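You operate a simulated robot arm through the tools that you are given. There is no shell and no other tool. Be economical: measure what you need, move in short steps, check, and stop when the job is done.

You are at the controls of a simulated robot arm. One attempt, no reset.

Task
Put the blue tea carton in the biscuit tin and slide the shut tin back.
Fine: press the lid home; slide it about 13 cm away from the counter's edge. Set down upright: what you pick out.

The check looks at the end state, three seconds after you hand in, the way a careful person would. Anything else that was tipped, shoved, dropped, spilled or broken makes it a failure. A push-on lid holds only when it is set on centred and level and pressed home; a screw cap is set on level and turned clockwise until tight.

Robot
A 6-joint arm with a two-finger gripper, on a carriage that runs on a rail from [-1.137, 0.008] to [1.203, -0.009] (x, y) and turns from -118 to 214 degrees about z. Base frame: it is fixed where the carriage stands at the start and does not move with it; the origin is on the floor, on the carriage's upright axis, x ahead of it, y to its left, z up; the surface under the hand at the start is at about z = 0.9. Readings come in m, degrees, newtons and seconds.
With the tool pointing down near the work surface it reaches from about 0.18 to 0.96 m from the robot's upright axis, wherever it stands. Its first joint turns from -166.0 to 166.0 degrees. Places, roughly: biscuit tin lid (16x16x6 cm) [0.4, 0.4, 1]; rim of the biscuit tin [0.4, 0.4, 1]; tin [0.4, 0.4, 0.9]. Payload 2.54 kg.
The TCP is the grasp point between the finger pads, 0.023 m short of the fingertips. In the tool frame z runs along the fingers and y along their closing line. Largest opening 0.126 m; the body of the gripper starts 0.082 m behind the TCP.
Orientation is that of the tool frame in the base frame, as [roll, pitch, yaw] about the fixed x, y, z axes, in that order (R = Rz(yaw) Ry(pitch) Rx(roll)). With the fingers straight down and closing along the base's y, the tool's x points along the base's -x, its y along +y and its z along -z.

Tools
- The arm moves only by the tool arm_command. Its argument "steps" is a list of rows, each a list of 7 numbers: the shift along the base's x, y, z in units of 40 mm (1.0 is 40 mm), then the turn, a rotation vector about the base's x, y, z in units of 5 degrees (1.0 is 5 degrees), then the gripper command, from -1 (fully open) to 1 (shut), values between in proportion. In form: [[x, y, z, wx, wy, wz, claw], ...]. A call has 1 to 12 rows; each row shifts and turns the commanded pose from where the row before left it. A call with a number of a shift or a turn outside -1 to 1 is refused whole. Each row takes 0.2 s and may step no farther than 0.05 m and 8.6 degrees from the row before; otherwise, or with a gripper value out of range, the whole call is refused. Where a pose cannot be reached the arm comes as near as it can. A force on the tool above 90 N (or 10 N above the force at the start of the call, whichever is more), or a blocked arm, ends the call early, and 0.2 s more pass. The fingers move at their own pace and stop on an object; they squeeze with about 23 N. The grip force told is the motor's: it shows also when the fingers shut on nothing. Time passes only in rows, and 0.2 s behind the last, so rows that do not move let the fingers close. It gives the time, the measured TCP pose, the force on the tool (base axes), the opening and the grip force at its end, in the units of the frame above (readings bear some noise), with the torque about the TCP (base axes, N m) and any sound that the robot's microphone picked up, and new pictures: "pictures" is both (left out), scene, wrist or none.
- Cameras (640 x 400 px; columns grow to the right, rows downward): "scene" is now at [0.0566, 0.2374, 1.4433]; the picture's right is [0.45, -0.89, 0.00], its down [-0.55, -0.28, -0.79] and it looks along [0.70, 0.36, -0.62] (base axes); focal length 218 px, centre (320, 200). "wrist" rides on the gripper at [0.082, 0.014, -0.122] in the tool frame; the picture's right is [-0.17, 0.99, 0.00], its down [-0.79, -0.13, -0.60] and it looks along [-0.59, -0.10, 0.80] (tool axes); focal length 243 px, centre (320, 200). There is no depth. A picture from a camera that has moved, and an enlarged one, comes with that camera's place and axes in the base frame and with its lens.
- slide_trunk(by): slides the trunk up (or, below 0, down) by that many m; the arm and the scene camera ride with it, the base frame stays. It gives what a move gives, with no picture.
- roll_base(legs): drives the robot by 1 to 6 legs, each [ahead, left, turn to the left] in m, m and degrees, along the robot's own axes; the way and the turn of a leg run together, so that a leg with both is an arc; at most 1.5 m and 180 degrees a leg. The arm and the cameras ride along, it lands a little off, and it stops where it bumps. It keeps to its track: a leg is cut to what the track allows. It gives what a move gives, and a new picture of the scene camera.
- head_to(pan, tilt): turns the head with the scene camera to pan (to the left, within 120 degrees either way) and tilt (down, from -29 to 69), counted from straight ahead of the robot. It gives what a move gives, and a new picture of the scene camera.
- zoom(camera, box): a new picture of the part [left, top, right, bottom] of that camera's present view, enlarged. No time passes.
- hand_in(): hands the job in; it is judged then, once.

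Work in short steps. Places have to be worked out from the pictures, the camera data and where the tool is seen: move nearer, look again, correct. Check each grasp and each placing, and mend what went wrong. You have 120 turns and 260 pictures in all, those below and enlarged ones among them. Open the gripper and draw the arm clear of the work before you hand the job in, unless the task says otherwise; then end with one line.

The tools are called after "Request:" as name(argument=value, ...) on one line, values as JSON. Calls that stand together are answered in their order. arm_command: Moves the arm, as the interface text tells. Its arguments: {"type":"object","properties":{"steps":{"type":"array"},"pictures":{"type":"string","enum":["both","scene","wrist","none"]}},"required":["steps"]} The other tools are called the same way: slide_trunk (by) slides the trunk up or down; roll_base (legs) drives the base; head_to (pan, tilt) turns the head that bears the scene camera; zoom (camera, box) takes an enlarged picture of a part of a camera's view; hand_in () hands the job in.

At the start:

```text
time_s: 0.0
eef_pos: [0.3902, 0.3989, 1.2833]
tcp_rot: [-180.0, 0.1, -180.0]
wrist_force: [-0.1, 0.6, -0.6]
moment: [-0.02, -0.01, -0.02]
gripper_width: 0.1258
grasp_force: 0.0
trunk travel left (down, up): [-0.25, 0.24]
robot x, y, heading: [0.0007, 0.001, -0.0]
head pan, tilt: [27.0, 38.0]
```

scene: 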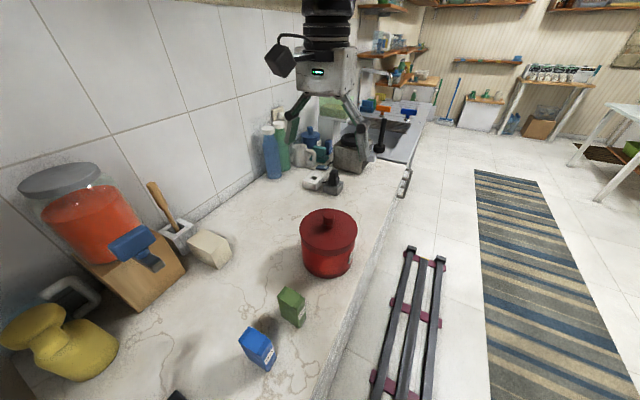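
wrist: 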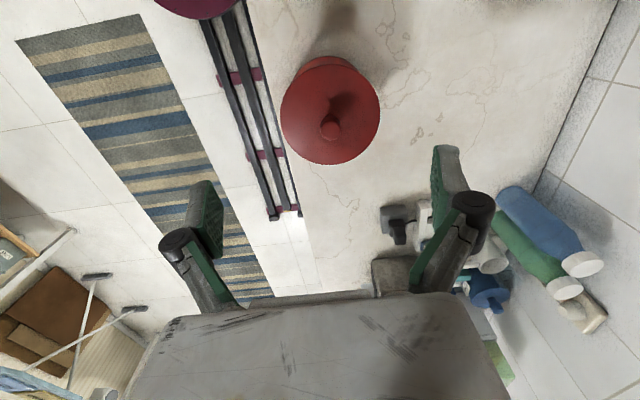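

I start by enlarging the scene view to measure the tin, the cartons and the counter's edge.

Request:
zoom(camera="scene", box=[200, 180, 420, 400])

Request:
head_to(pan=50, tilt=60)

```text
1.82 times, centred on (310, 290) of scene
camera zoom: at [0.0566, 0.2374, 1.4433], right [0.45, -0.89, 0.0], down [-0.55, -0.28, -0.79], along [0.7, 0.36, -0.62], focal length 397 px, centre (338, 36)
```

zoom: 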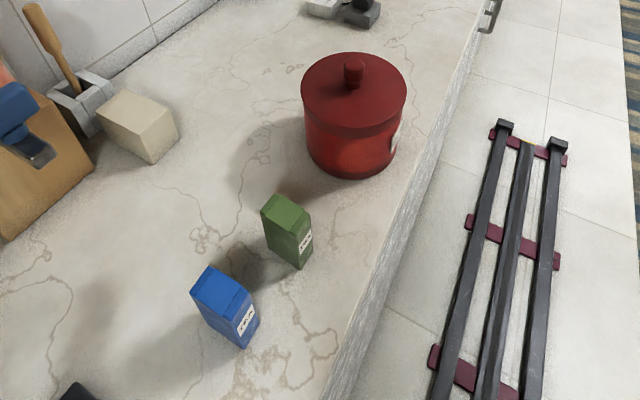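

```text
time_s: 0.9
eef_pos: [0.3905, 0.3988, 1.2825]
tcp_rot: [180.0, 0.0, 179.9]
wrist_force: [0.5, 0.2, -0.1]
moment: [0.04, 0.01, 0.02]
gripper_width: 0.1261
grasp_force: 0.0
trunk travel left (down, up): [-0.25, 0.24]
robot x, y, heading: [0.0025, 0.0016, 0.2]
head pan, tilt: [50.0, 60.0]
camera scene: at [0.0226, 0.2493, 1.4137], right [0.77, -0.64, 0.0], down [-0.56, -0.66, -0.5], along [0.32, 0.38, -0.87], focal length 218 px, centre (320, 200)
```

scene: 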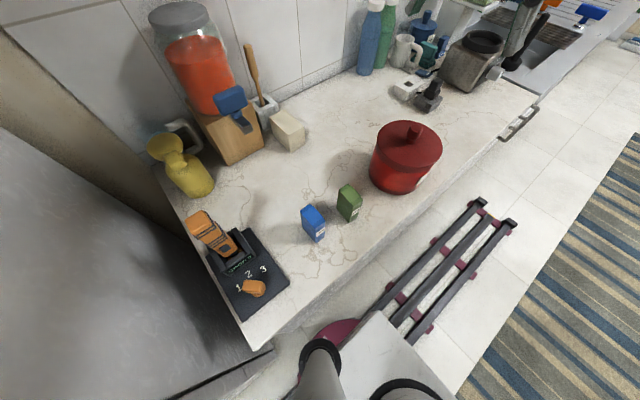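

The cartons and tin are all in view; I enlarge this better-angled view for measurement.

Request:
zoom(camera="scene", box=[280, 110, 460, 250])

```text
2.86 times, centred on (370, 180) of scene
camera zoom: at [0.0226, 0.2493, 1.4137], right [0.77, -0.64, 0.0], down [-0.56, -0.66, -0.5], along [0.32, 0.38, -0.87], focal length 624 px, centre (177, 257)
```

zoom: 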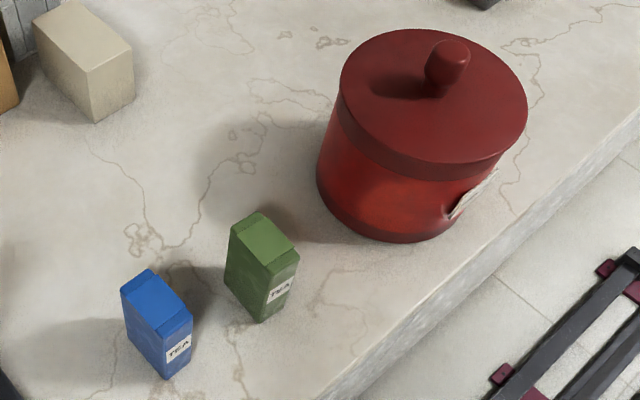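

Knob top appears to be near (0.432, 0.405, 1.07), edge at y≈0.29. I move over the knob and descend partway for a check.

Request:
arm_command(steps=[[0.5, 0.1, -0.5, 0, 0, 0, -1], [0.55, 0.05, -0.5, 0, 0, 0, -1], [0, 0, -0.8, 0, 0, 0, -1], [0, 0, -0.7, 0, 0, 0, -1], [0, 0, 0, 0, 0, 0, -1]])

Request:
head_to(pan=40, tilt=45)

```text
time_s: 2.1
eef_pos: [0.4322, 0.4068, 1.1821]
tcp_rot: [-180.0, -0.1, 180.0]
wrist_force: [0.3, 0.8, 0.8]
moment: [0.0, 0.06, -0.01]
gripper_width: 0.1258
grasp_force: 0.1
trunk travel left (down, up): [-0.25, 0.24]
robot x, y, heading: [-0.0002, 0.0017, -0.1]
head pan, tilt: [50.0, 60.0]
camera scene: at [0.0226, 0.2494, 1.4136], right [0.77, -0.64, 0.0], down [-0.56, -0.66, -0.5], along [0.32, 0.38, -0.87], focal length 218 px, centre (320, 200)
camera wrist: at [0.3495, 0.4176, 1.3041], right [0.17, 0.99, 0.0], down [0.79, -0.13, 0.6], along [0.59, -0.1, -0.8], focal length 243 px, centre (320, 200)
```

scene: 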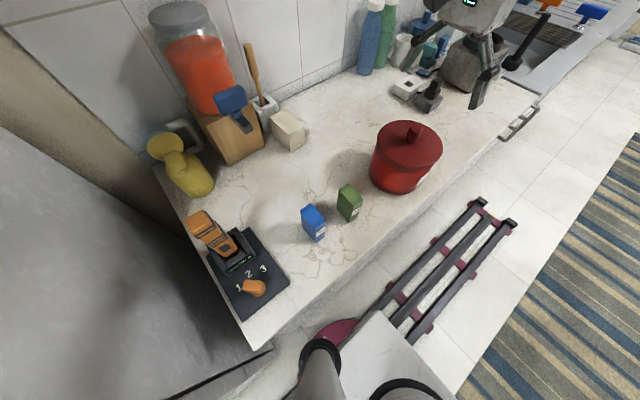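
wrist: 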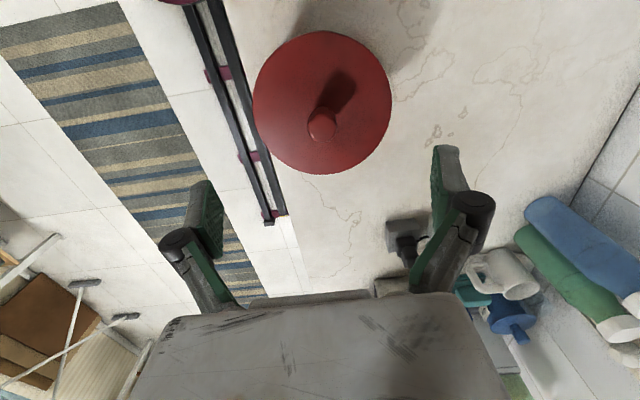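

```text
time_s: 2.8
eef_pos: [0.4327, 0.4056, 1.1825]
tcp_rot: [-180.0, 0.0, 179.9]
wrist_force: [-0.3, -0.4, -0.1]
moment: [0.02, -0.01, 0.01]
gripper_width: 0.1259
grasp_force: 0.0
trunk travel left (down, up): [-0.25, 0.24]
robot x, y, heading: [0.0008, -0.0006, -0.2]
head pan, tilt: [40.0, 45.0]
camera scene: at [0.0419, 0.2505, 1.433], right [0.64, -0.77, 0.0], down [-0.54, -0.46, -0.71], along [0.54, 0.45, -0.71], focal length 218 px, centre (320, 200)
```

scene: 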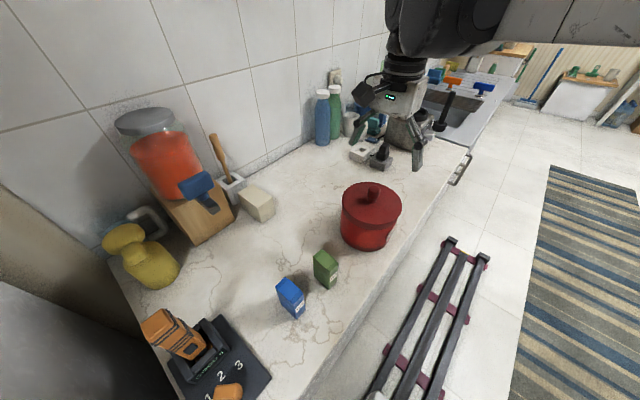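

Knob and lid centre agree at about (0.432, 0.406). I descend so the pads straddle the knob.

Request:
arm_command(steps=[[0, 0, -0.8, 0, 0, 0, -0.6], [0, 0, -0.8, 0, 0, 0, -0.3], [0, 0, -0.8, 0, 0, 0, -0.2], [0, 0, -0.5, 0, 0, 0, -0.2], [0, 0, 0, 0, 0, 0, -0.2]])

Request:
zoom(camera="scene", box=[300, 120, 460, 260])

```text
time_s: 4.0
eef_pos: [0.4323, 0.405, 1.0665]
tcp_rot: [-180.0, -0.1, -179.9]
wrist_force: [-0.6, -0.6, 0.3]
moment: [0.0, -0.01, -0.01]
gripper_width: 0.0758
grasp_force: 0.1
trunk travel left (down, up): [-0.25, 0.24]
robot x, y, heading: [-0.0001, -0.0009, -0.3]
head pan, tilt: [40.0, 45.0]
camera scene: at [0.042, 0.2506, 1.4331], right [0.64, -0.77, 0.0], down [-0.54, -0.45, -0.71], along [0.54, 0.45, -0.71], focal length 218 px, centre (320, 200)
camera wrist: at [0.3498, 0.4173, 1.1877], right [0.17, 0.99, 0.0], down [0.79, -0.13, 0.6], along [0.59, -0.1, -0.8], focal length 243 px, centre (320, 200)
```

scene: 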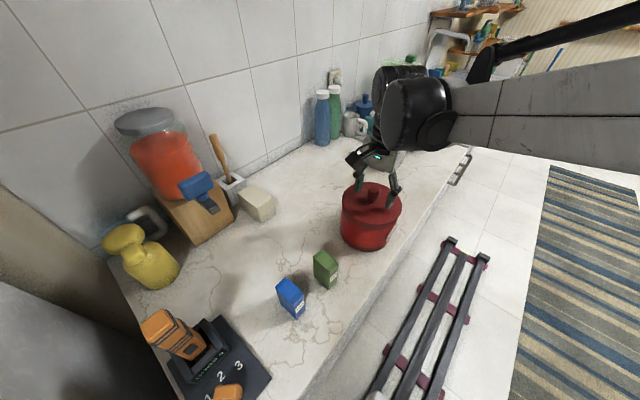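
wrist: 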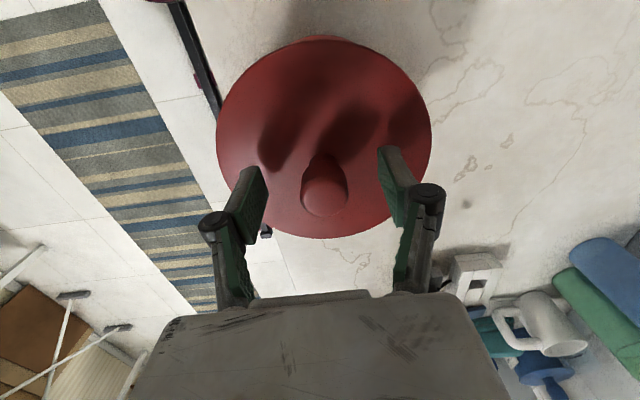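

```text
2.86 times, centred on (380, 190) of scene
camera zoom: at [0.042, 0.2506, 1.4331], right [0.64, -0.77, 0.0], down [-0.54, -0.45, -0.71], along [0.54, 0.45, -0.71], focal length 624 px, centre (149, 229)
```

zoom: 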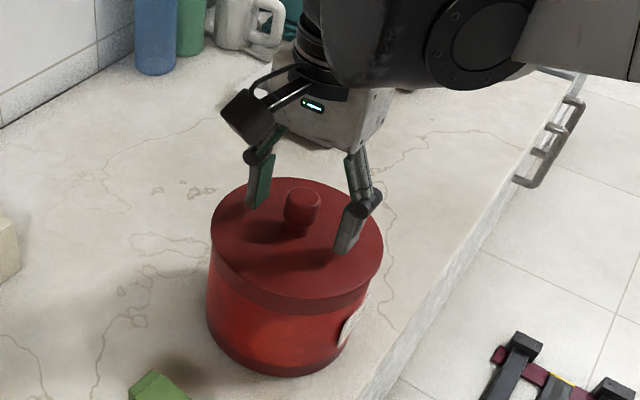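

The knob is centred between the fingers with its top near 1.069 and the lid top near 1.028. I go 10 mm lower and close.

Request:
arm_command(steps=[[0, 0, -0.25, 0, 0, 0, -0.2], [0, 0, 0, 0, 0, 0, 0.4], [0, 0, 0, 0, 0, 0, 1], [0, 0, 0, 0, 0, 0, 1], [0, 0, 0, 0, 0, 0, 1], [0, 0, 0, 0, 0, 0, 1]], pictures="wrist")

```text
time_s: 5.4
eef_pos: [0.4314, 0.4051, 1.0572]
tcp_rot: [-180.0, 0.0, 179.9]
wrist_force: [0.4, 0.6, -0.2]
moment: [0.03, -0.03, 0.04]
gripper_width: 0.0277
grasp_force: 22.9
trunk travel left (down, up): [-0.25, 0.24]
robot x, y, heading: [-0.0009, -0.0002, -0.0]
head pan, tilt: [40.0, 45.0]
camera wrist: at [0.3496, 0.417, 1.1779], right [0.17, 0.99, 0.0], down [0.79, -0.13, 0.6], along [0.59, -0.1, -0.8], focal length 243 px, centre (320, 200)
```

wrist: 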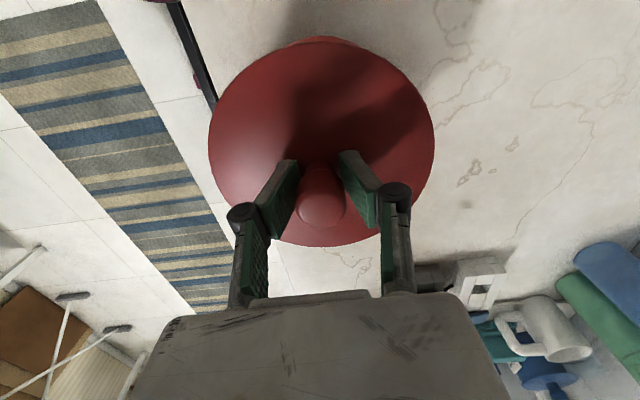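

Knob gripped (27.7 mm). I lift straight up slowly.

Request:
arm_command(steps=[[0, 0, 0.2, 0, 0, 0, 1], [0, 0, 0.3, 0, 0, 0, 1], [0, 0, 0.5, 0, 0, 0, 1], [0, 0, 0.5, 0, 0, 0, 1], [0, 0, 0.5, 0, 0, 0, 1], [0, 0, 0.5, 0, 0, 0, 1]])

```text
time_s: 6.8
eef_pos: [0.4312, 0.4041, 1.1577]
tcp_rot: [-180.0, 0.0, 179.9]
wrist_force: [0.2, -0.4, -0.7]
moment: [0.04, 0.01, 0.0]
gripper_width: 0.028
grasp_force: 23.4
trunk travel left (down, up): [-0.25, 0.24]
robot x, y, heading: [-0.0007, -0.0012, 0.2]
head pan, tilt: [40.0, 45.0]
camera scene: at [0.042, 0.2506, 1.4331], right [0.64, -0.77, 0.0], down [-0.54, -0.45, -0.71], along [0.54, 0.45, -0.71], focal length 218 px, centre (320, 200)
camera wrist: at [0.3497, 0.4168, 1.2779], right [0.17, 0.99, 0.0], down [0.79, -0.13, 0.6], along [0.59, -0.1, -0.8], focal length 243 px, centre (320, 200)
```

scene: 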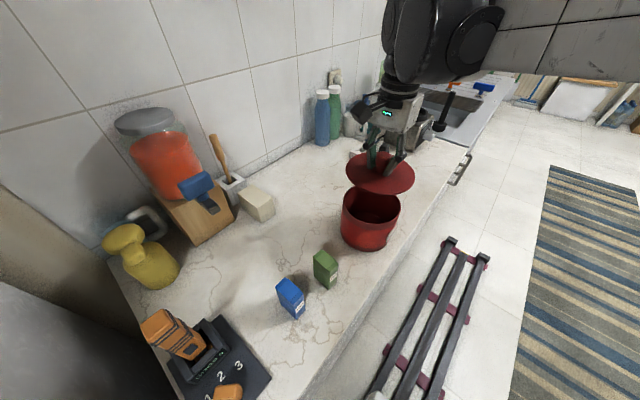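
wrist: 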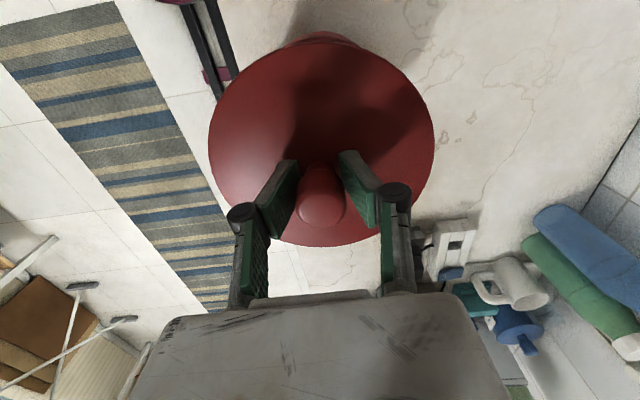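

The lid is off cleanly. I carry it to free counter near (0.45, 0.61) and lower partway.

Request:
arm_command(steps=[[0, 0.9, 0, 0, 0, 0, 1], [0, 0.9, 0, 0, 0, 0, 1], [0.2, 0.9, 0, 0, 0, 0, 1], [0.2, 0.9, 0, 0, 0, 0, 1], [0.07, 0.9, 0, 0, 0, 0, 1], [0, 0.65, -0.3, 0, 0, 0, 1], [0, 0, -0.9, 0, 0, 0, 1], [0, 0, -0.9, 0, 0, 0, 1], [0, 0, -0.9, 0, 0, 0, 1], [0, 0, -0.9, 0, 0, 0, 1], [0, 0, 0, 0, 0, 0, 1]])

Request:
zoom(camera="scene", box=[260, 120, 440, 300])

```text
time_s: 9.2
eef_pos: [0.451, 0.6116, 1.0003]
tcp_rot: [-179.9, 0.1, -180.0]
wrist_force: [1.1, 0.6, 0.0]
moment: [-0.05, 0.04, 0.0]
gripper_width: 0.0282
grasp_force: 22.9
trunk travel left (down, up): [-0.25, 0.24]
robot x, y, heading: [0.0015, -0.004, -0.2]
head pan, tilt: [40.0, 45.0]
camera scene: at [0.0421, 0.2508, 1.4331], right [0.64, -0.77, 0.0], down [-0.54, -0.45, -0.71], along [0.54, 0.45, -0.71], focal length 218 px, centre (320, 200)
camera wrist: at [0.3684, 0.6239, 1.1207], right [0.17, 0.99, 0.0], down [0.79, -0.13, 0.6], along [0.59, -0.1, -0.8], focal length 243 px, centre (320, 200)
```

scene: 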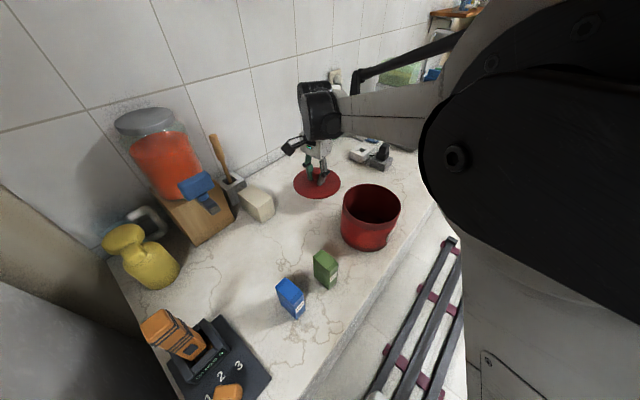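
wrist: 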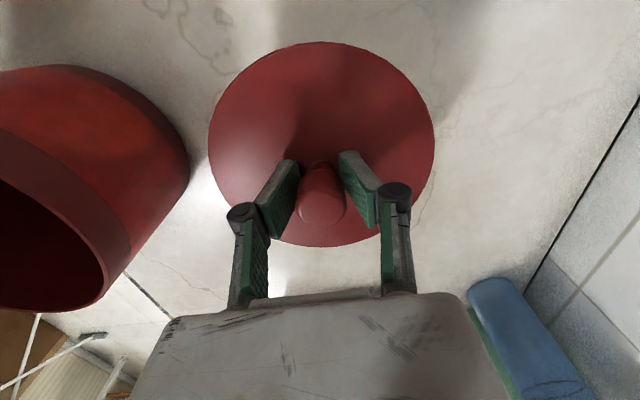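

```text
2.22 times, centred on (350, 210) of scene
camera zoom: at [0.0421, 0.2508, 1.4331], right [0.64, -0.77, 0.0], down [-0.54, -0.45, -0.71], along [0.54, 0.45, -0.71], focal length 485 px, centre (253, 178)
```

zoom: 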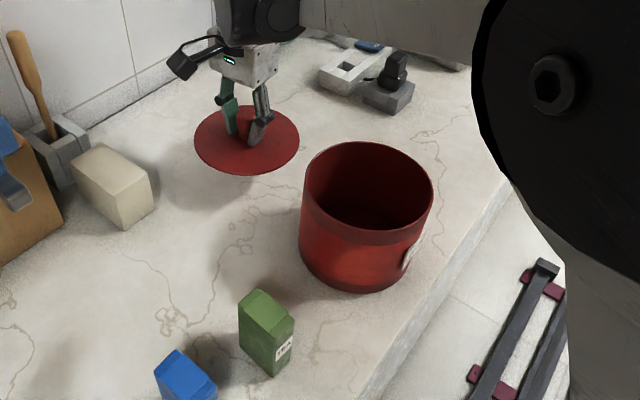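

The lid is a thin disc (likely with a plug below). I lower it gently toward the counter, in small steps watching the force.

Request:
arm_command(steps=[[0, 0, -0.5, 0, 0, 0, 1], [0, 0, -0.5, 0, 0, 0, 1], [0, 0, -0.15, 0, 0, 0, 1], [0, 0, 0, 0, 0, 0, 1]], pictures="none")

Request:
zoom(camera="scene", box=[280, 130, 360, 210])

```text
time_s: 10.2
eef_pos: [0.452, 0.6114, 0.9543]
tcp_rot: [-180.0, 0.0, 180.0]
wrist_force: [-0.5, 0.2, -0.2]
moment: [-0.02, 0.03, 0.01]
gripper_width: 0.0281
grasp_force: 23.1
trunk travel left (down, up): [-0.25, 0.24]
robot x, y, heading: [0.0018, -0.0038, -0.1]
head pan, tilt: [40.0, 45.0]
```

```text
5.00 times, centred on (320, 170) of scene
camera zoom: at [0.042, 0.2505, 1.4331], right [0.64, -0.77, 0.0], down [-0.54, -0.45, -0.71], along [0.54, 0.45, -0.71], focal length 1092 px, centre (320, 350)
```

zoom: 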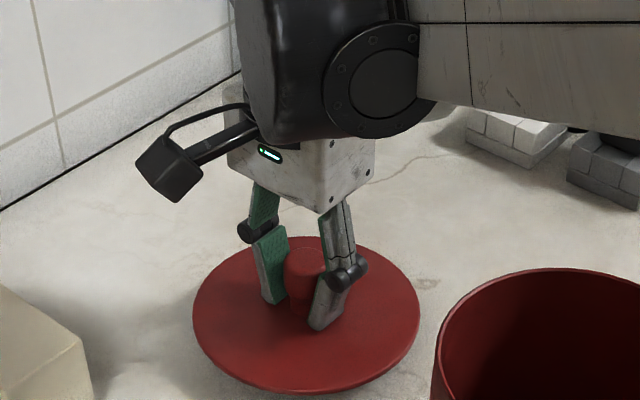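

No contact yet; I continue lowering in 2 mm steps.

Request:
arm_command(steps=[[0, 0, -0.05, 0, 0, 0, 1], [0, 0, -0.05, 0, 0, 0, 1], [0, 0, -0.05, 0, 0, 0, 1], [0, 0, 0, 0, 0, 0, 1]], pictures="none")

```text
time_s: 11.2
eef_pos: [0.4507, 0.6107, 0.9486]
tcp_rot: [-180.0, 0.0, -180.0]
wrist_force: [-0.2, 0.4, -1.5]
moment: [0.0, -0.03, -0.04]
gripper_width: 0.0281
grasp_force: 23.1
trunk travel left (down, up): [-0.25, 0.24]
robot x, y, heading: [-0.0018, -0.0013, 0.0]
head pan, tilt: [40.0, 45.0]
```

Still nearly no load; continue down.

Request:
arm_command(steps=[[0, 0, -0.05, 0, 0, 0, 1], [0, 0, -0.05, 0, 0, 0, 1], [0, 0, 0, 0, 0, 0, 1]], pictures="none")

```text
time_s: 12.0
eef_pos: [0.451, 0.6114, 0.9452]
tcp_rot: [-179.9, 0.0, -180.0]
wrist_force: [0.4, -0.6, -0.9]
moment: [0.04, -0.01, 0.03]
gripper_width: 0.0278
grasp_force: 23.3
trunk travel left (down, up): [-0.25, 0.24]
robot x, y, heading: [0.0015, -0.0015, -0.2]
head pan, tilt: [40.0, 45.0]
```

Request:
arm_command(steps=[[0, 0, -0.05, 0, 0, 0, 1], [0, 0, -0.05, 0, 0, 0, 1], [0, 0, 0, 0, 0, 0, 1]], pictures="none")

Request:
zoom(camera="scene", box=[290, 150, 350, 210])

```text
time_s: 12.8
eef_pos: [0.4513, 0.6106, 0.9419]
tcp_rot: [-180.0, 0.0, 180.0]
wrist_force: [2.3, 5.3, 15.9]
moment: [0.13, -0.11, 0.03]
gripper_width: 0.028
grasp_force: 23.4
trunk travel left (down, up): [-0.25, 0.24]
robot x, y, heading: [0.0, 0.0032, -0.0]
head pan, tilt: [40.0, 45.0]
```

```text
6.67 times, centred on (320, 180) of scene
camera zoom: at [0.0415, 0.25, 1.4333], right [0.64, -0.77, 0.0], down [-0.54, -0.45, -0.71], along [0.54, 0.45, -0.71], focal length 1456 px, centre (320, 333)
```

zoom: 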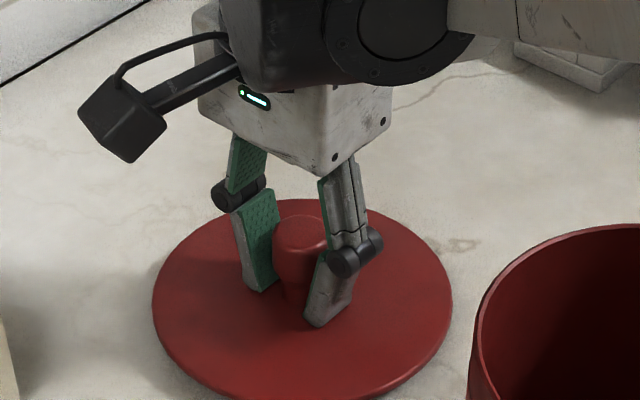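

Contact at TCP z≈0.942 with 16 N. I relieve slightly, open moderately, and lift.

Request:
arm_command(steps=[[0, 0, 0.03, 0, 0, 0, 1], [0, 0, 0, 0, 0, 0, 0.3], [0, 0, 0, 0, 0, 0, 0], [0, 0, 0, 0, 0, 0, -0.1], [0, 0, 0, 0, 0, 0, -0.1], [0, 0, 0.5, 0, 0, 0, -0.1], [0, 0, 0.8, 0, 0, 0, -0.1], [0, 0, 0.9, 0, 0, 0, -0.1], [0, 0, 0.9, 0, 0, 0, -0.1], [0, 0, 0.9, 0, 0, 0, -0.1], [0, 0, 0.9, 0, 0, 0, -0.1], [0, 0, 0, 0, 0, 0, -0.1]])

```text
time_s: 15.4
eef_pos: [0.4533, 0.6114, 1.1364]
tcp_rot: [-179.9, -0.1, 179.9]
wrist_force: [-0.6, 1.0, 0.7]
moment: [0.01, 0.01, 0.0]
gripper_width: 0.0691
grasp_force: 0.1
trunk travel left (down, up): [-0.25, 0.24]
robot x, y, heading: [0.0009, -0.0003, 0.2]
head pan, tilt: [40.0, 45.0]
camera scene: at [0.0468, 0.2474, 1.4371], right [0.59, -0.81, 0.0], down [-0.54, -0.4, -0.74], along [0.6, 0.44, -0.67], focal length 218 px, centre (320, 200)
camera wrist: at [0.3709, 0.6242, 1.2581], right [0.17, 0.99, 0.0], down [0.79, -0.14, 0.6], along [0.59, -0.1, -0.8], focal length 243 px, centre (320, 200)
```

scene: 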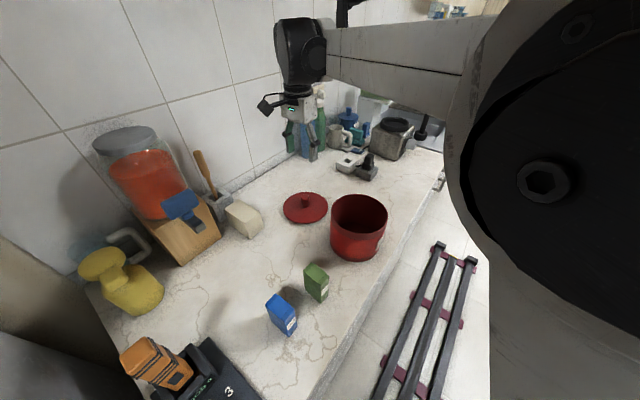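
wrist: 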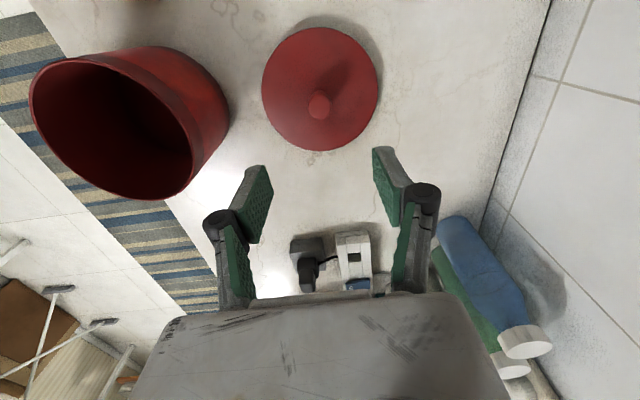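

The lid rests flat on the counter. I now move over toward the blue carton at about (0.145, 0.415), staying high.

Request:
arm_command(steps=[[-0.8, -0.5, 0.3, 0, 0, 0, -0.6], [-0.8, -0.5, 0.3, 0, 0, 0, -1], [-0.8, -0.5, 0, 0, 0, 0, -1], [-0.8, -0.5, 0, 0, 0, 0, -1], [-0.8, -0.5, 0, 0, 0, 0, -1], [-0.8, -0.5, 0, 0, 0, 0, -1], [-0.8, -0.5, 0, 0, 0, 0, -1], [-0.8, -0.5, 0, 0, 0, 0, -1], [-0.8, -0.5, 0, 0, 0, 0, -1], [-0.5, -0.4, 0, 0, 0, 0, -1], [0, 0, 0, 0, 0, 0, -1]])

Request:
zoom(camera="wrist", box=[220, 0, 420, 160])

```text
time_s: 18.0
eef_pos: [0.1776, 0.4148, 1.1554]
tcp_rot: [-180.0, 0.0, 175.7]
wrist_force: [0.2, 0.7, -0.5]
moment: [-0.02, -0.02, 0.03]
gripper_width: 0.1259
grasp_force: 0.0
trunk travel left (down, up): [-0.25, 0.24]
robot x, y, heading: [0.0021, -0.0001, -0.0]
head pan, tilt: [40.0, 45.0]
stopped in row 11: the arm was blocked; the commanded pose is now the measured one
camera scene: at [0.0633, 0.1598, 1.4627], right [-0.42, -0.91, 0.0], down [-0.39, 0.18, -0.9], along [0.82, -0.38, -0.43], focal length 218 px, centre (320, 200)
camera wrist: at [0.0959, 0.4325, 1.2768], right [0.24, 0.97, 0.0], down [0.78, -0.19, 0.6], along [0.58, -0.14, -0.8], focal length 243 px, centre (320, 200)
```

scene: 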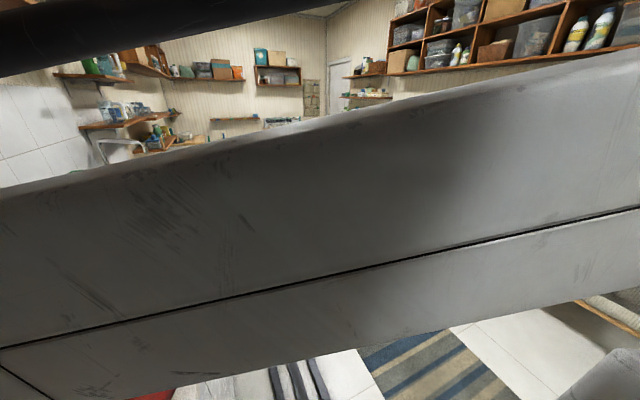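
wrist: 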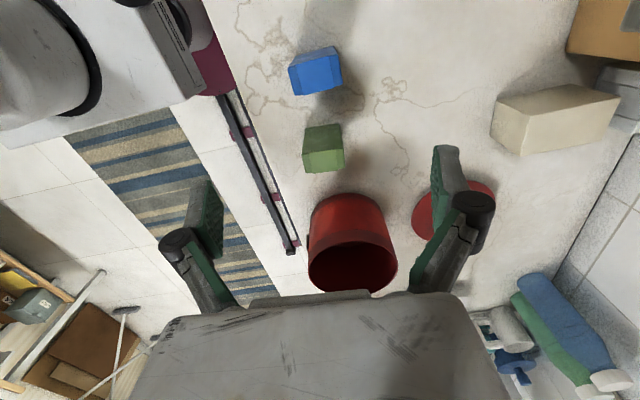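

```text
2.50 times, centred on (320, 80) of wrist
camera zoom: at [0.0959, 0.4325, 1.2768], right [0.24, 0.97, 0.0], down [0.78, -0.19, 0.6], along [0.58, -0.14, -0.8], focal length 606 px, centre (320, 500)
```

zoom: 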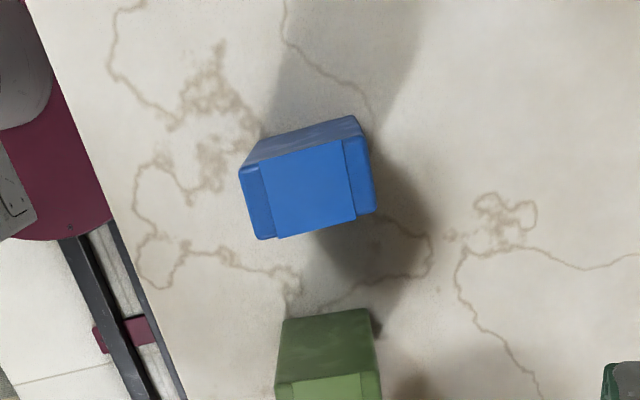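

The elbow was bumping the head on this close pose. I back the arm off toward +x, then roll the base back along the rail so the carton sits at a comfortable reach.

Request:
arm_command(steps=[[0.8, 0, 0.3, 0, 0, 0.28, -1], [0.8, 0, 0.3, 0, 0, 0.28, -1], [0.8, 0, 0.3, 0, 0, 0.28, -1], [0.8, 0, 0.2, 0, 0, 0, -1], [0.8, 0, 0, 0, 0, 0, -1], [0.8, 0, 0, 0, 0, 0, -1], [0.8, 0, 0, 0, 0, 0, -1], [0, 0, 0, 0, 0, 0, -1]], pictures="none")

Request:
roll_base(legs=[[-0.28, 0, 0]])

Request:
head_to(pan=40, tilt=50)

```text
time_s: 19.8
eef_pos: [0.3992, 0.4149, 1.2002]
tcp_rot: [-180.0, 0.0, -180.0]
wrist_force: [0.3, 0.8, -0.1]
moment: [-0.04, 0.05, -0.01]
gripper_width: 0.1261
grasp_force: 0.1
trunk travel left (down, up): [-0.25, 0.24]
robot x, y, heading: [-0.0013, 0.0031, -0.3]
head pan, tilt: [40.0, 45.0]
```

```text
time_s: 21.8
eef_pos: [0.1226, 0.416, 1.1999]
tcp_rot: [-180.0, 0.0, 179.9]
wrist_force: [-0.6, -0.4, -0.9]
moment: [0.0, 0.0, -0.01]
gripper_width: 0.1261
grasp_force: 0.0
trunk travel left (down, up): [-0.25, 0.24]
robot x, y, heading: [-0.2787, 0.0016, 0.0]
head pan, tilt: [40.0, 45.0]
camera scene: at [-0.2354, 0.2524, 1.4331], right [0.64, -0.77, 0.0], down [-0.54, -0.45, -0.71], along [0.54, 0.45, -0.71], focal length 218 px, centre (320, 200)
```

scene: 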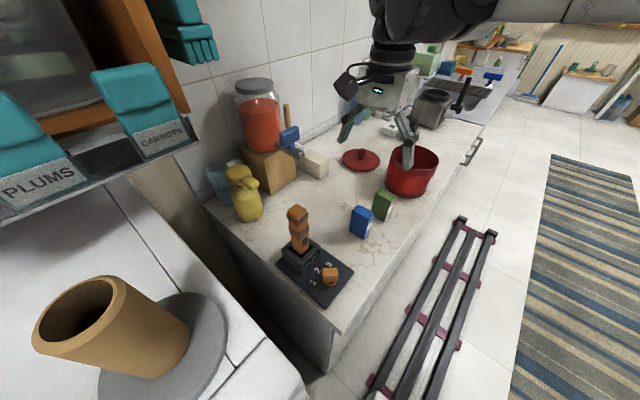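

```text
time_s: 22.4
eef_pos: [0.1226, 0.4156, 1.1994]
tcp_rot: [-180.0, -0.1, 179.9]
wrist_force: [-0.3, -0.6, 0.2]
moment: [0.01, 0.0, 0.0]
gripper_width: 0.1261
grasp_force: 0.0
trunk travel left (down, up): [-0.25, 0.24]
robot x, y, heading: [-0.2783, -0.0, -0.1]
head pan, tilt: [40.0, 50.0]
camera scene: at [-0.2388, 0.2497, 1.4262], right [0.64, -0.77, 0.0], down [-0.59, -0.49, -0.64], along [0.49, 0.41, -0.77], focal length 218 px, centre (320, 200)
```

scene: 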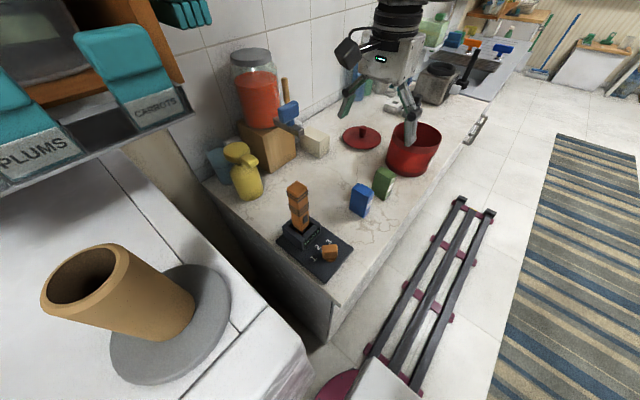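

Arm now has a comfortable pose near the carton. I check with the wrist camera for its top and height.

Request:
arm_command(steps=[[0.5, 0, -0.5, 0, 0, 0, -1], [0, 0, -0.5, 0, 0, 0, -1], [0, 0, 0, 0, 0, 0, -1]])

Request:
zoom(camera="scene", box=[300, 90, 460, 250])

Request:
zoom(camera="wrist", box=[220, 40, 420, 240])

```text
time_s: 23.2
eef_pos: [0.142, 0.4172, 1.1609]
tcp_rot: [-180.0, 0.0, 179.9]
wrist_force: [-0.2, 0.1, 0.0]
moment: [0.01, -0.01, 0.01]
gripper_width: 0.126
grasp_force: 0.0
trunk travel left (down, up): [-0.25, 0.24]
robot x, y, heading: [-0.2792, 0.0029, -0.0]
head pan, tilt: [40.0, 50.0]
camera scene: at [-0.2388, 0.2498, 1.4262], right [0.64, -0.77, 0.0], down [-0.59, -0.49, -0.64], along [0.49, 0.41, -0.77], focal length 218 px, centre (320, 200)
camera wrist: at [0.0599, 0.4284, 1.282], right [0.17, 0.99, 0.0], down [0.79, -0.13, 0.6], along [0.59, -0.1, -0.8], focal length 243 px, centre (320, 200)
```

scene: 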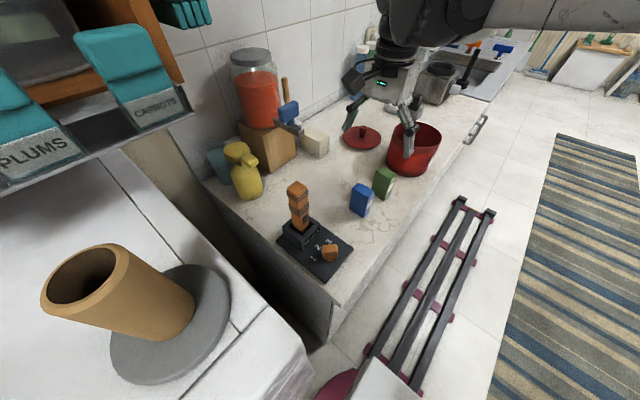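
wrist: 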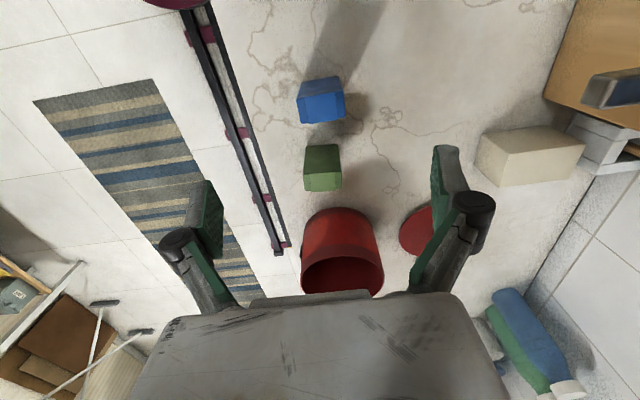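

```text
2.50 times, centred on (380, 170) of scene
camera zoom: at [-0.2388, 0.2498, 1.4262], right [0.64, -0.77, 0.0], down [-0.59, -0.49, -0.64], along [0.49, 0.41, -0.77], focal length 546 px, centre (170, 275)
```

zoom: 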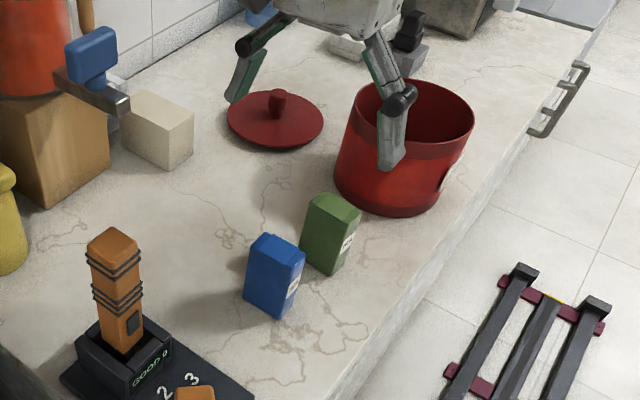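

```text
2.00 times, centred on (320, 140) of wrist
camera zoom: at [0.0599, 0.4284, 1.282], right [0.17, 0.99, 0.0], down [0.79, -0.13, 0.6], along [0.59, -0.1, -0.8], focal length 485 px, centre (320, 320)
```

zoom: 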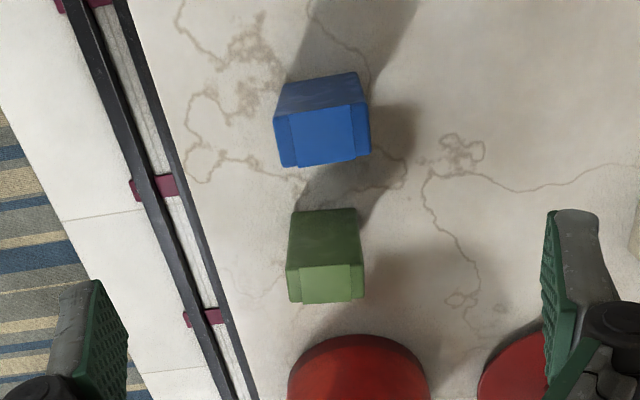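

Carton is axis-aligned, centre ≈ (0.143, 0.416), top ≈ 0.99, about 3.2 × 5.7 cm. I descend partway to check the straddle.

Request:
arm_command(steps=[[0.03, -0.03, -0.9, 0, 0, 0, -1], [0, 0, -0.9, 0, 0, 0, -1], [0, 0, -0.9, 0, 0, 0, -0.8], [0, 0, -0.9, 0, 0, 0, -0.6], [0, 0, 0, 0, 0, 0, -0.6]])

Request:
zoom(camera="scene", box=[300, 110, 420, 230])

```text
time_s: 24.4
eef_pos: [0.1438, 0.416, 1.0176]
tcp_rot: [-180.0, -0.1, 179.8]
wrist_force: [0.0, 0.4, -0.2]
moment: [0.02, 0.02, -0.02]
gripper_width: 0.1006
grasp_force: 0.0
trunk travel left (down, up): [-0.25, 0.24]
robot x, y, heading: [-0.2765, 0.0026, 0.3]
head pan, tilt: [40.0, 50.0]
camera scene: at [-0.2387, 0.2499, 1.4262], right [0.64, -0.77, 0.0], down [-0.59, -0.49, -0.64], along [0.49, 0.41, -0.77], focal length 218 px, centre (320, 200)
camera wrist: at [0.0615, 0.428, 1.1375], right [0.17, 0.99, 0.0], down [0.79, -0.13, 0.6], along [0.59, -0.1, -0.8], focal length 243 px, centre (320, 200)
```

scene: 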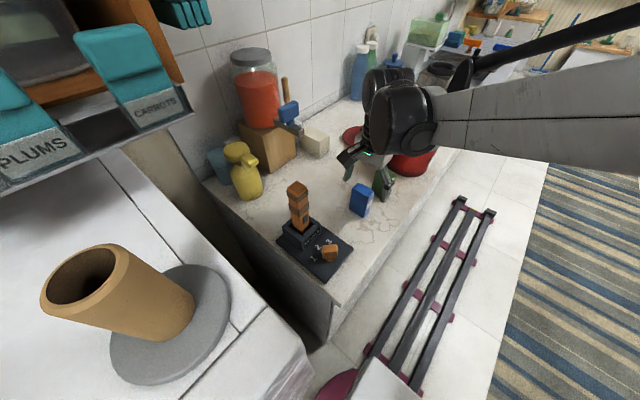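
wrist: 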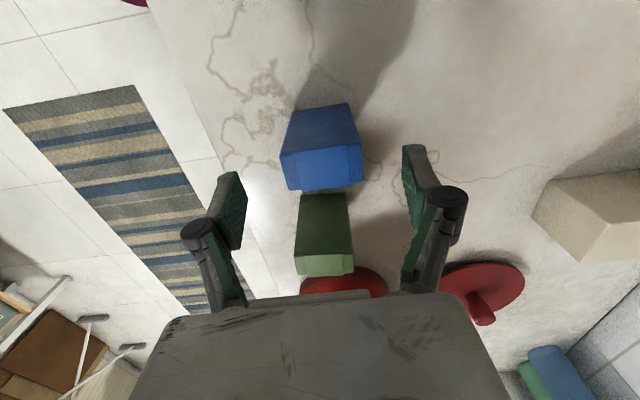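

```text
3.33 times, centred on (360, 170) of scene
camera zoom: at [-0.2387, 0.2499, 1.4262], right [0.64, -0.77, 0.0], down [-0.59, -0.49, -0.64], along [0.49, 0.41, -0.77], focal length 728 px, centre (187, 300)
```

zoom: 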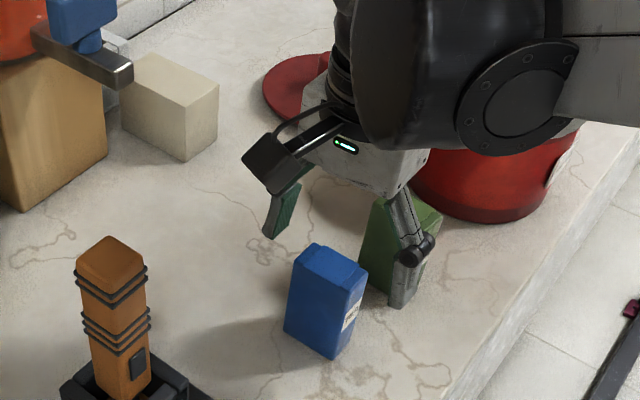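

The carton lies centred between the fingers (top ≈ 0.997). I descend to TCP z≈0.968 and close.

Request:
arm_command(steps=[[-0.06, 0, -0.6, 0, 0, 0, -0.6], [0, 0, -0.62, 0, 0, 0, -0.6], [0, 0, 0, 0, 0, 0, -0.3], [0, 0, 0, 0, 0, 0, 0], [0, 0, 0, 0, 0, 0, 0.4], [0, 0, 0, 0, 0, 0, 1], [0, 0, 0, 0, 0, 0, 1], [0, 0, 0, 0, 0, 0, 1]])

Request:
zoom(camera="scene", box=[300, 110, 420, 230])

```text
time_s: 26.2
eef_pos: [0.1407, 0.4157, 0.9677]
tcp_rot: [180.0, 0.0, 180.0]
wrist_force: [-0.4, -0.6, 0.0]
moment: [0.01, 0.02, 0.0]
gripper_width: 0.0546
grasp_force: 23.0
trunk travel left (down, up): [-0.25, 0.24]
robot x, y, heading: [-0.2774, 0.0021, -0.1]
head pan, tilt: [40.0, 50.0]
camera scene: at [-0.2388, 0.2497, 1.4262], right [0.64, -0.77, 0.0], down [-0.59, -0.49, -0.64], along [0.49, 0.41, -0.77], focal length 218 px, centre (320, 200)
camera wrist: at [0.0581, 0.4278, 1.0895], right [0.17, 0.99, 0.0], down [0.79, -0.13, 0.6], along [0.59, -0.1, -0.8], focal length 243 px, centre (320, 200)
```

scene: 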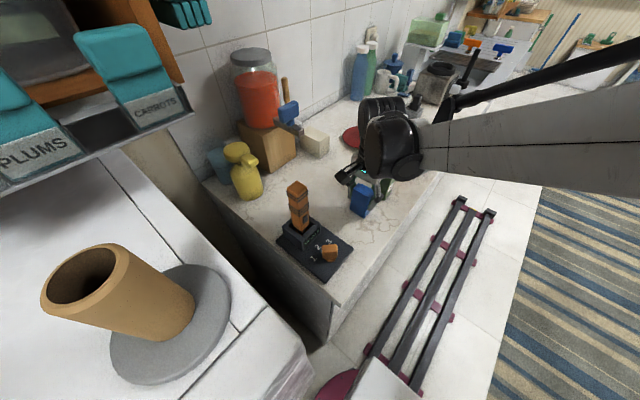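
wrist: 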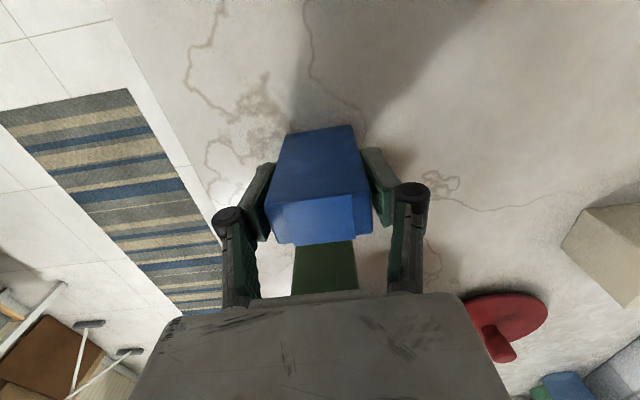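

```text
3.33 times, centred on (360, 170) of scene
camera zoom: at [-0.2388, 0.2497, 1.4262], right [0.64, -0.77, 0.0], down [-0.59, -0.49, -0.64], along [0.49, 0.41, -0.77], focal length 728 px, centre (187, 300)
```

zoom: 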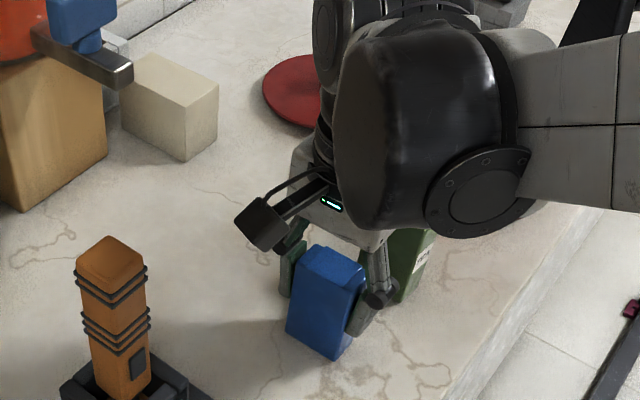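

Gripped (54.6 mm). Lift straight up, then roll the base forward 0.285 m so the tin is within a comfortable reach.

Request:
arm_command(steps=[[0, 0, 0.4, 0, 0, 0, 1], [0, 0, 0.8, 0, 0, 0, 1], [0, 0, 0.9, 0, 0, 0, 1], [0, 0, 0.9, 0, 0, 0, 1], [0, 0, 0.9, 0, 0, 0, 1], [0, 0, 0.9, 0, 0, 0, 1], [0, 0, 0.9, 0, 0, 0, 1], [0, 0, 0, 0, 0, 0, 1]], pictures="wrist")

Request:
roll_base(legs=[[0.285, 0, 0]])

```text
time_s: 28.1
eef_pos: [0.1414, 0.4148, 1.1957]
tcp_rot: [-180.0, 0.0, 179.9]
wrist_force: [-0.1, 0.3, 0.0]
moment: [-0.01, 0.01, -0.03]
gripper_width: 0.0543
grasp_force: 23.1
trunk travel left (down, up): [-0.25, 0.24]
robot x, y, heading: [-0.2754, 0.001, -0.1]
head pan, tilt: [40.0, 50.0]
camera wrist: at [0.0578, 0.4272, 1.3176], right [0.17, 0.99, 0.0], down [0.79, -0.13, 0.6], along [0.59, -0.1, -0.8], focal length 243 px, centre (320, 200)
```

wrist: 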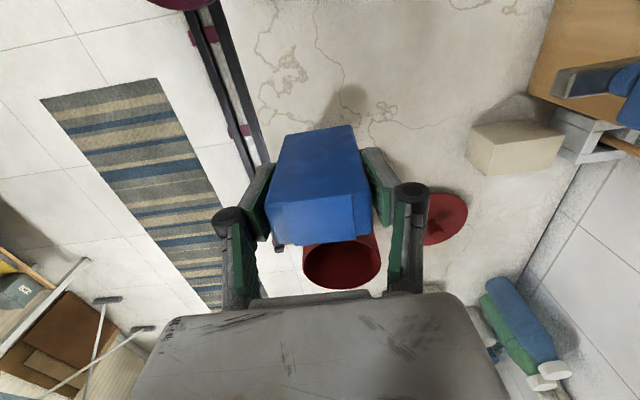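

```text
time_s: 30.0
eef_pos: [0.4258, 0.4131, 1.1956]
tcp_rot: [179.9, -0.1, 179.9]
wrist_force: [0.0, -0.2, -0.4]
moment: [0.03, -0.01, 0.01]
gripper_width: 0.0545
grasp_force: 23.1
trunk travel left (down, up): [-0.25, 0.24]
robot x, y, heading: [0.0073, -0.0007, -0.2]
head pan, tilt: [40.0, 50.0]
camera scene: at [0.0463, 0.2477, 1.4262], right [0.64, -0.77, 0.0], down [-0.59, -0.49, -0.64], along [0.49, 0.41, -0.77], focal length 218 px, centre (320, 200)
```

scene: 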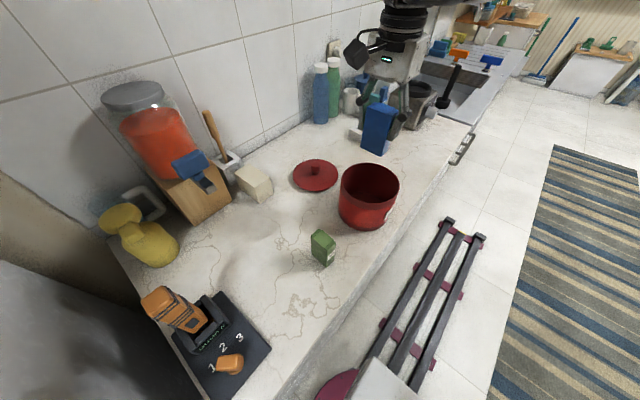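

I enlarge to re-measure the tin's rim and base centre.

Request:
zoom(camera="scene", box=[280, 90, 440, 250])

Request:
zoom(camera="wrist", box=[220, 0, 420, 200])

```text
2.50 times, centred on (360, 170) of scene
camera zoom: at [0.0463, 0.2477, 1.4262], right [0.64, -0.77, 0.0], down [-0.59, -0.49, -0.64], along [0.49, 0.41, -0.77], focal length 546 px, centre (220, 275)
```

zoom: 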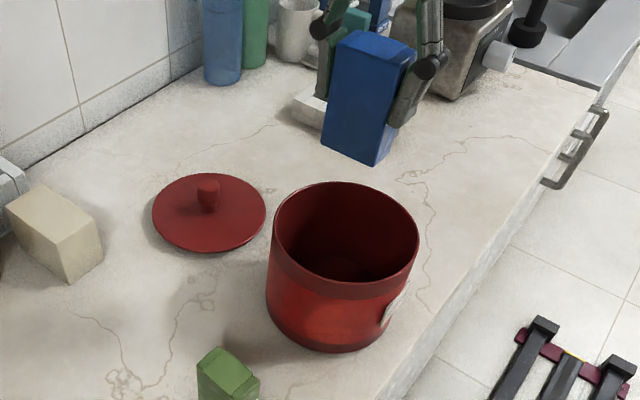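

```text
2.00 times, centred on (320, 100) of wrist
camera zoom: at [0.3431, 0.4253, 1.3172], right [0.17, 0.99, 0.0], down [0.79, -0.13, 0.6], along [0.59, -0.1, -0.8], focal length 485 px, centre (320, 400)
```

zoom: 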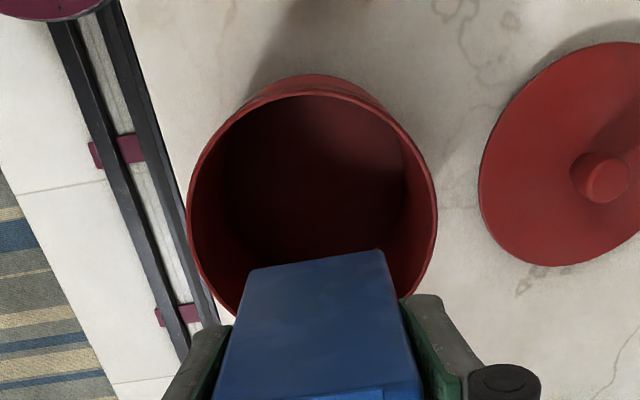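

Tin rim centre ≈ (0.434, 0.405), consistent with the lid before. I centre the carton over it and descend to just above the tin floor.

Request:
arm_command(steps=[[0.2, -0.2, -0.3, 0, 0, 0, 1], [0, 0, -0.8, 0, 0, 0, 1], [0, 0, -0.8, 0, 0, 0, 1], [0, 0, -0.8, 0, 0, 0, 1], [0, 0, 0, 0, 0, 0, 1]])

Request:
zoom(camera="scene", box=[300, 120, 440, 260])

```text
time_s: 31.2
eef_pos: [0.4339, 0.4056, 1.0875]
tcp_rot: [179.9, 0.0, 179.9]
wrist_force: [1.1, -0.2, -0.7]
moment: [0.01, 0.0, 0.02]
gripper_width: 0.0545
grasp_force: 22.9
trunk travel left (down, up): [-0.25, 0.24]
robot x, y, heading: [0.0094, -0.0037, 0.1]
head pan, tilt: [40.0, 50.0]
camera scene: at [0.0465, 0.2478, 1.4262], right [0.64, -0.77, 0.0], down [-0.59, -0.49, -0.64], along [0.49, 0.41, -0.77], focal length 218 px, centre (320, 200)
camera wrist: at [0.3513, 0.4178, 1.2082], right [0.17, 0.99, 0.0], down [0.79, -0.13, 0.6], along [0.59, -0.1, -0.8], focal length 243 px, centre (320, 200)
```

scene: 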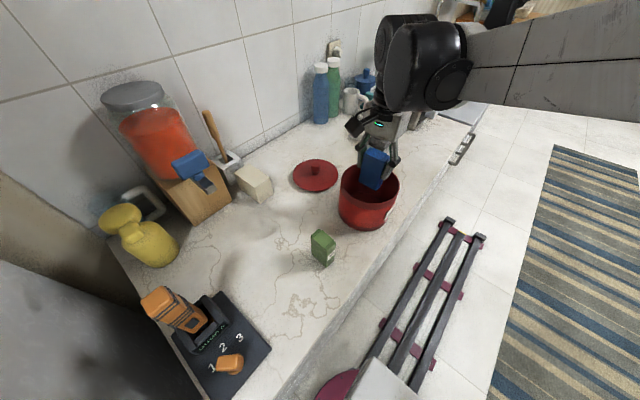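
wrist: 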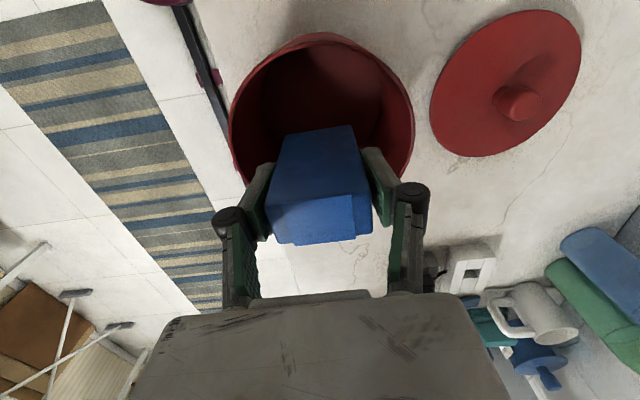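

```text
2.86 times, centred on (370, 190) of scene
camera zoom: at [0.0465, 0.2478, 1.4262], right [0.64, -0.77, 0.0], down [-0.59, -0.49, -0.64], along [0.49, 0.41, -0.77], focal length 624 px, centre (177, 229)
```

zoom: 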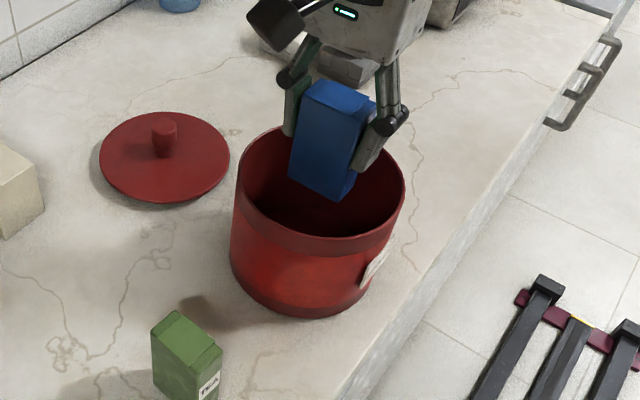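

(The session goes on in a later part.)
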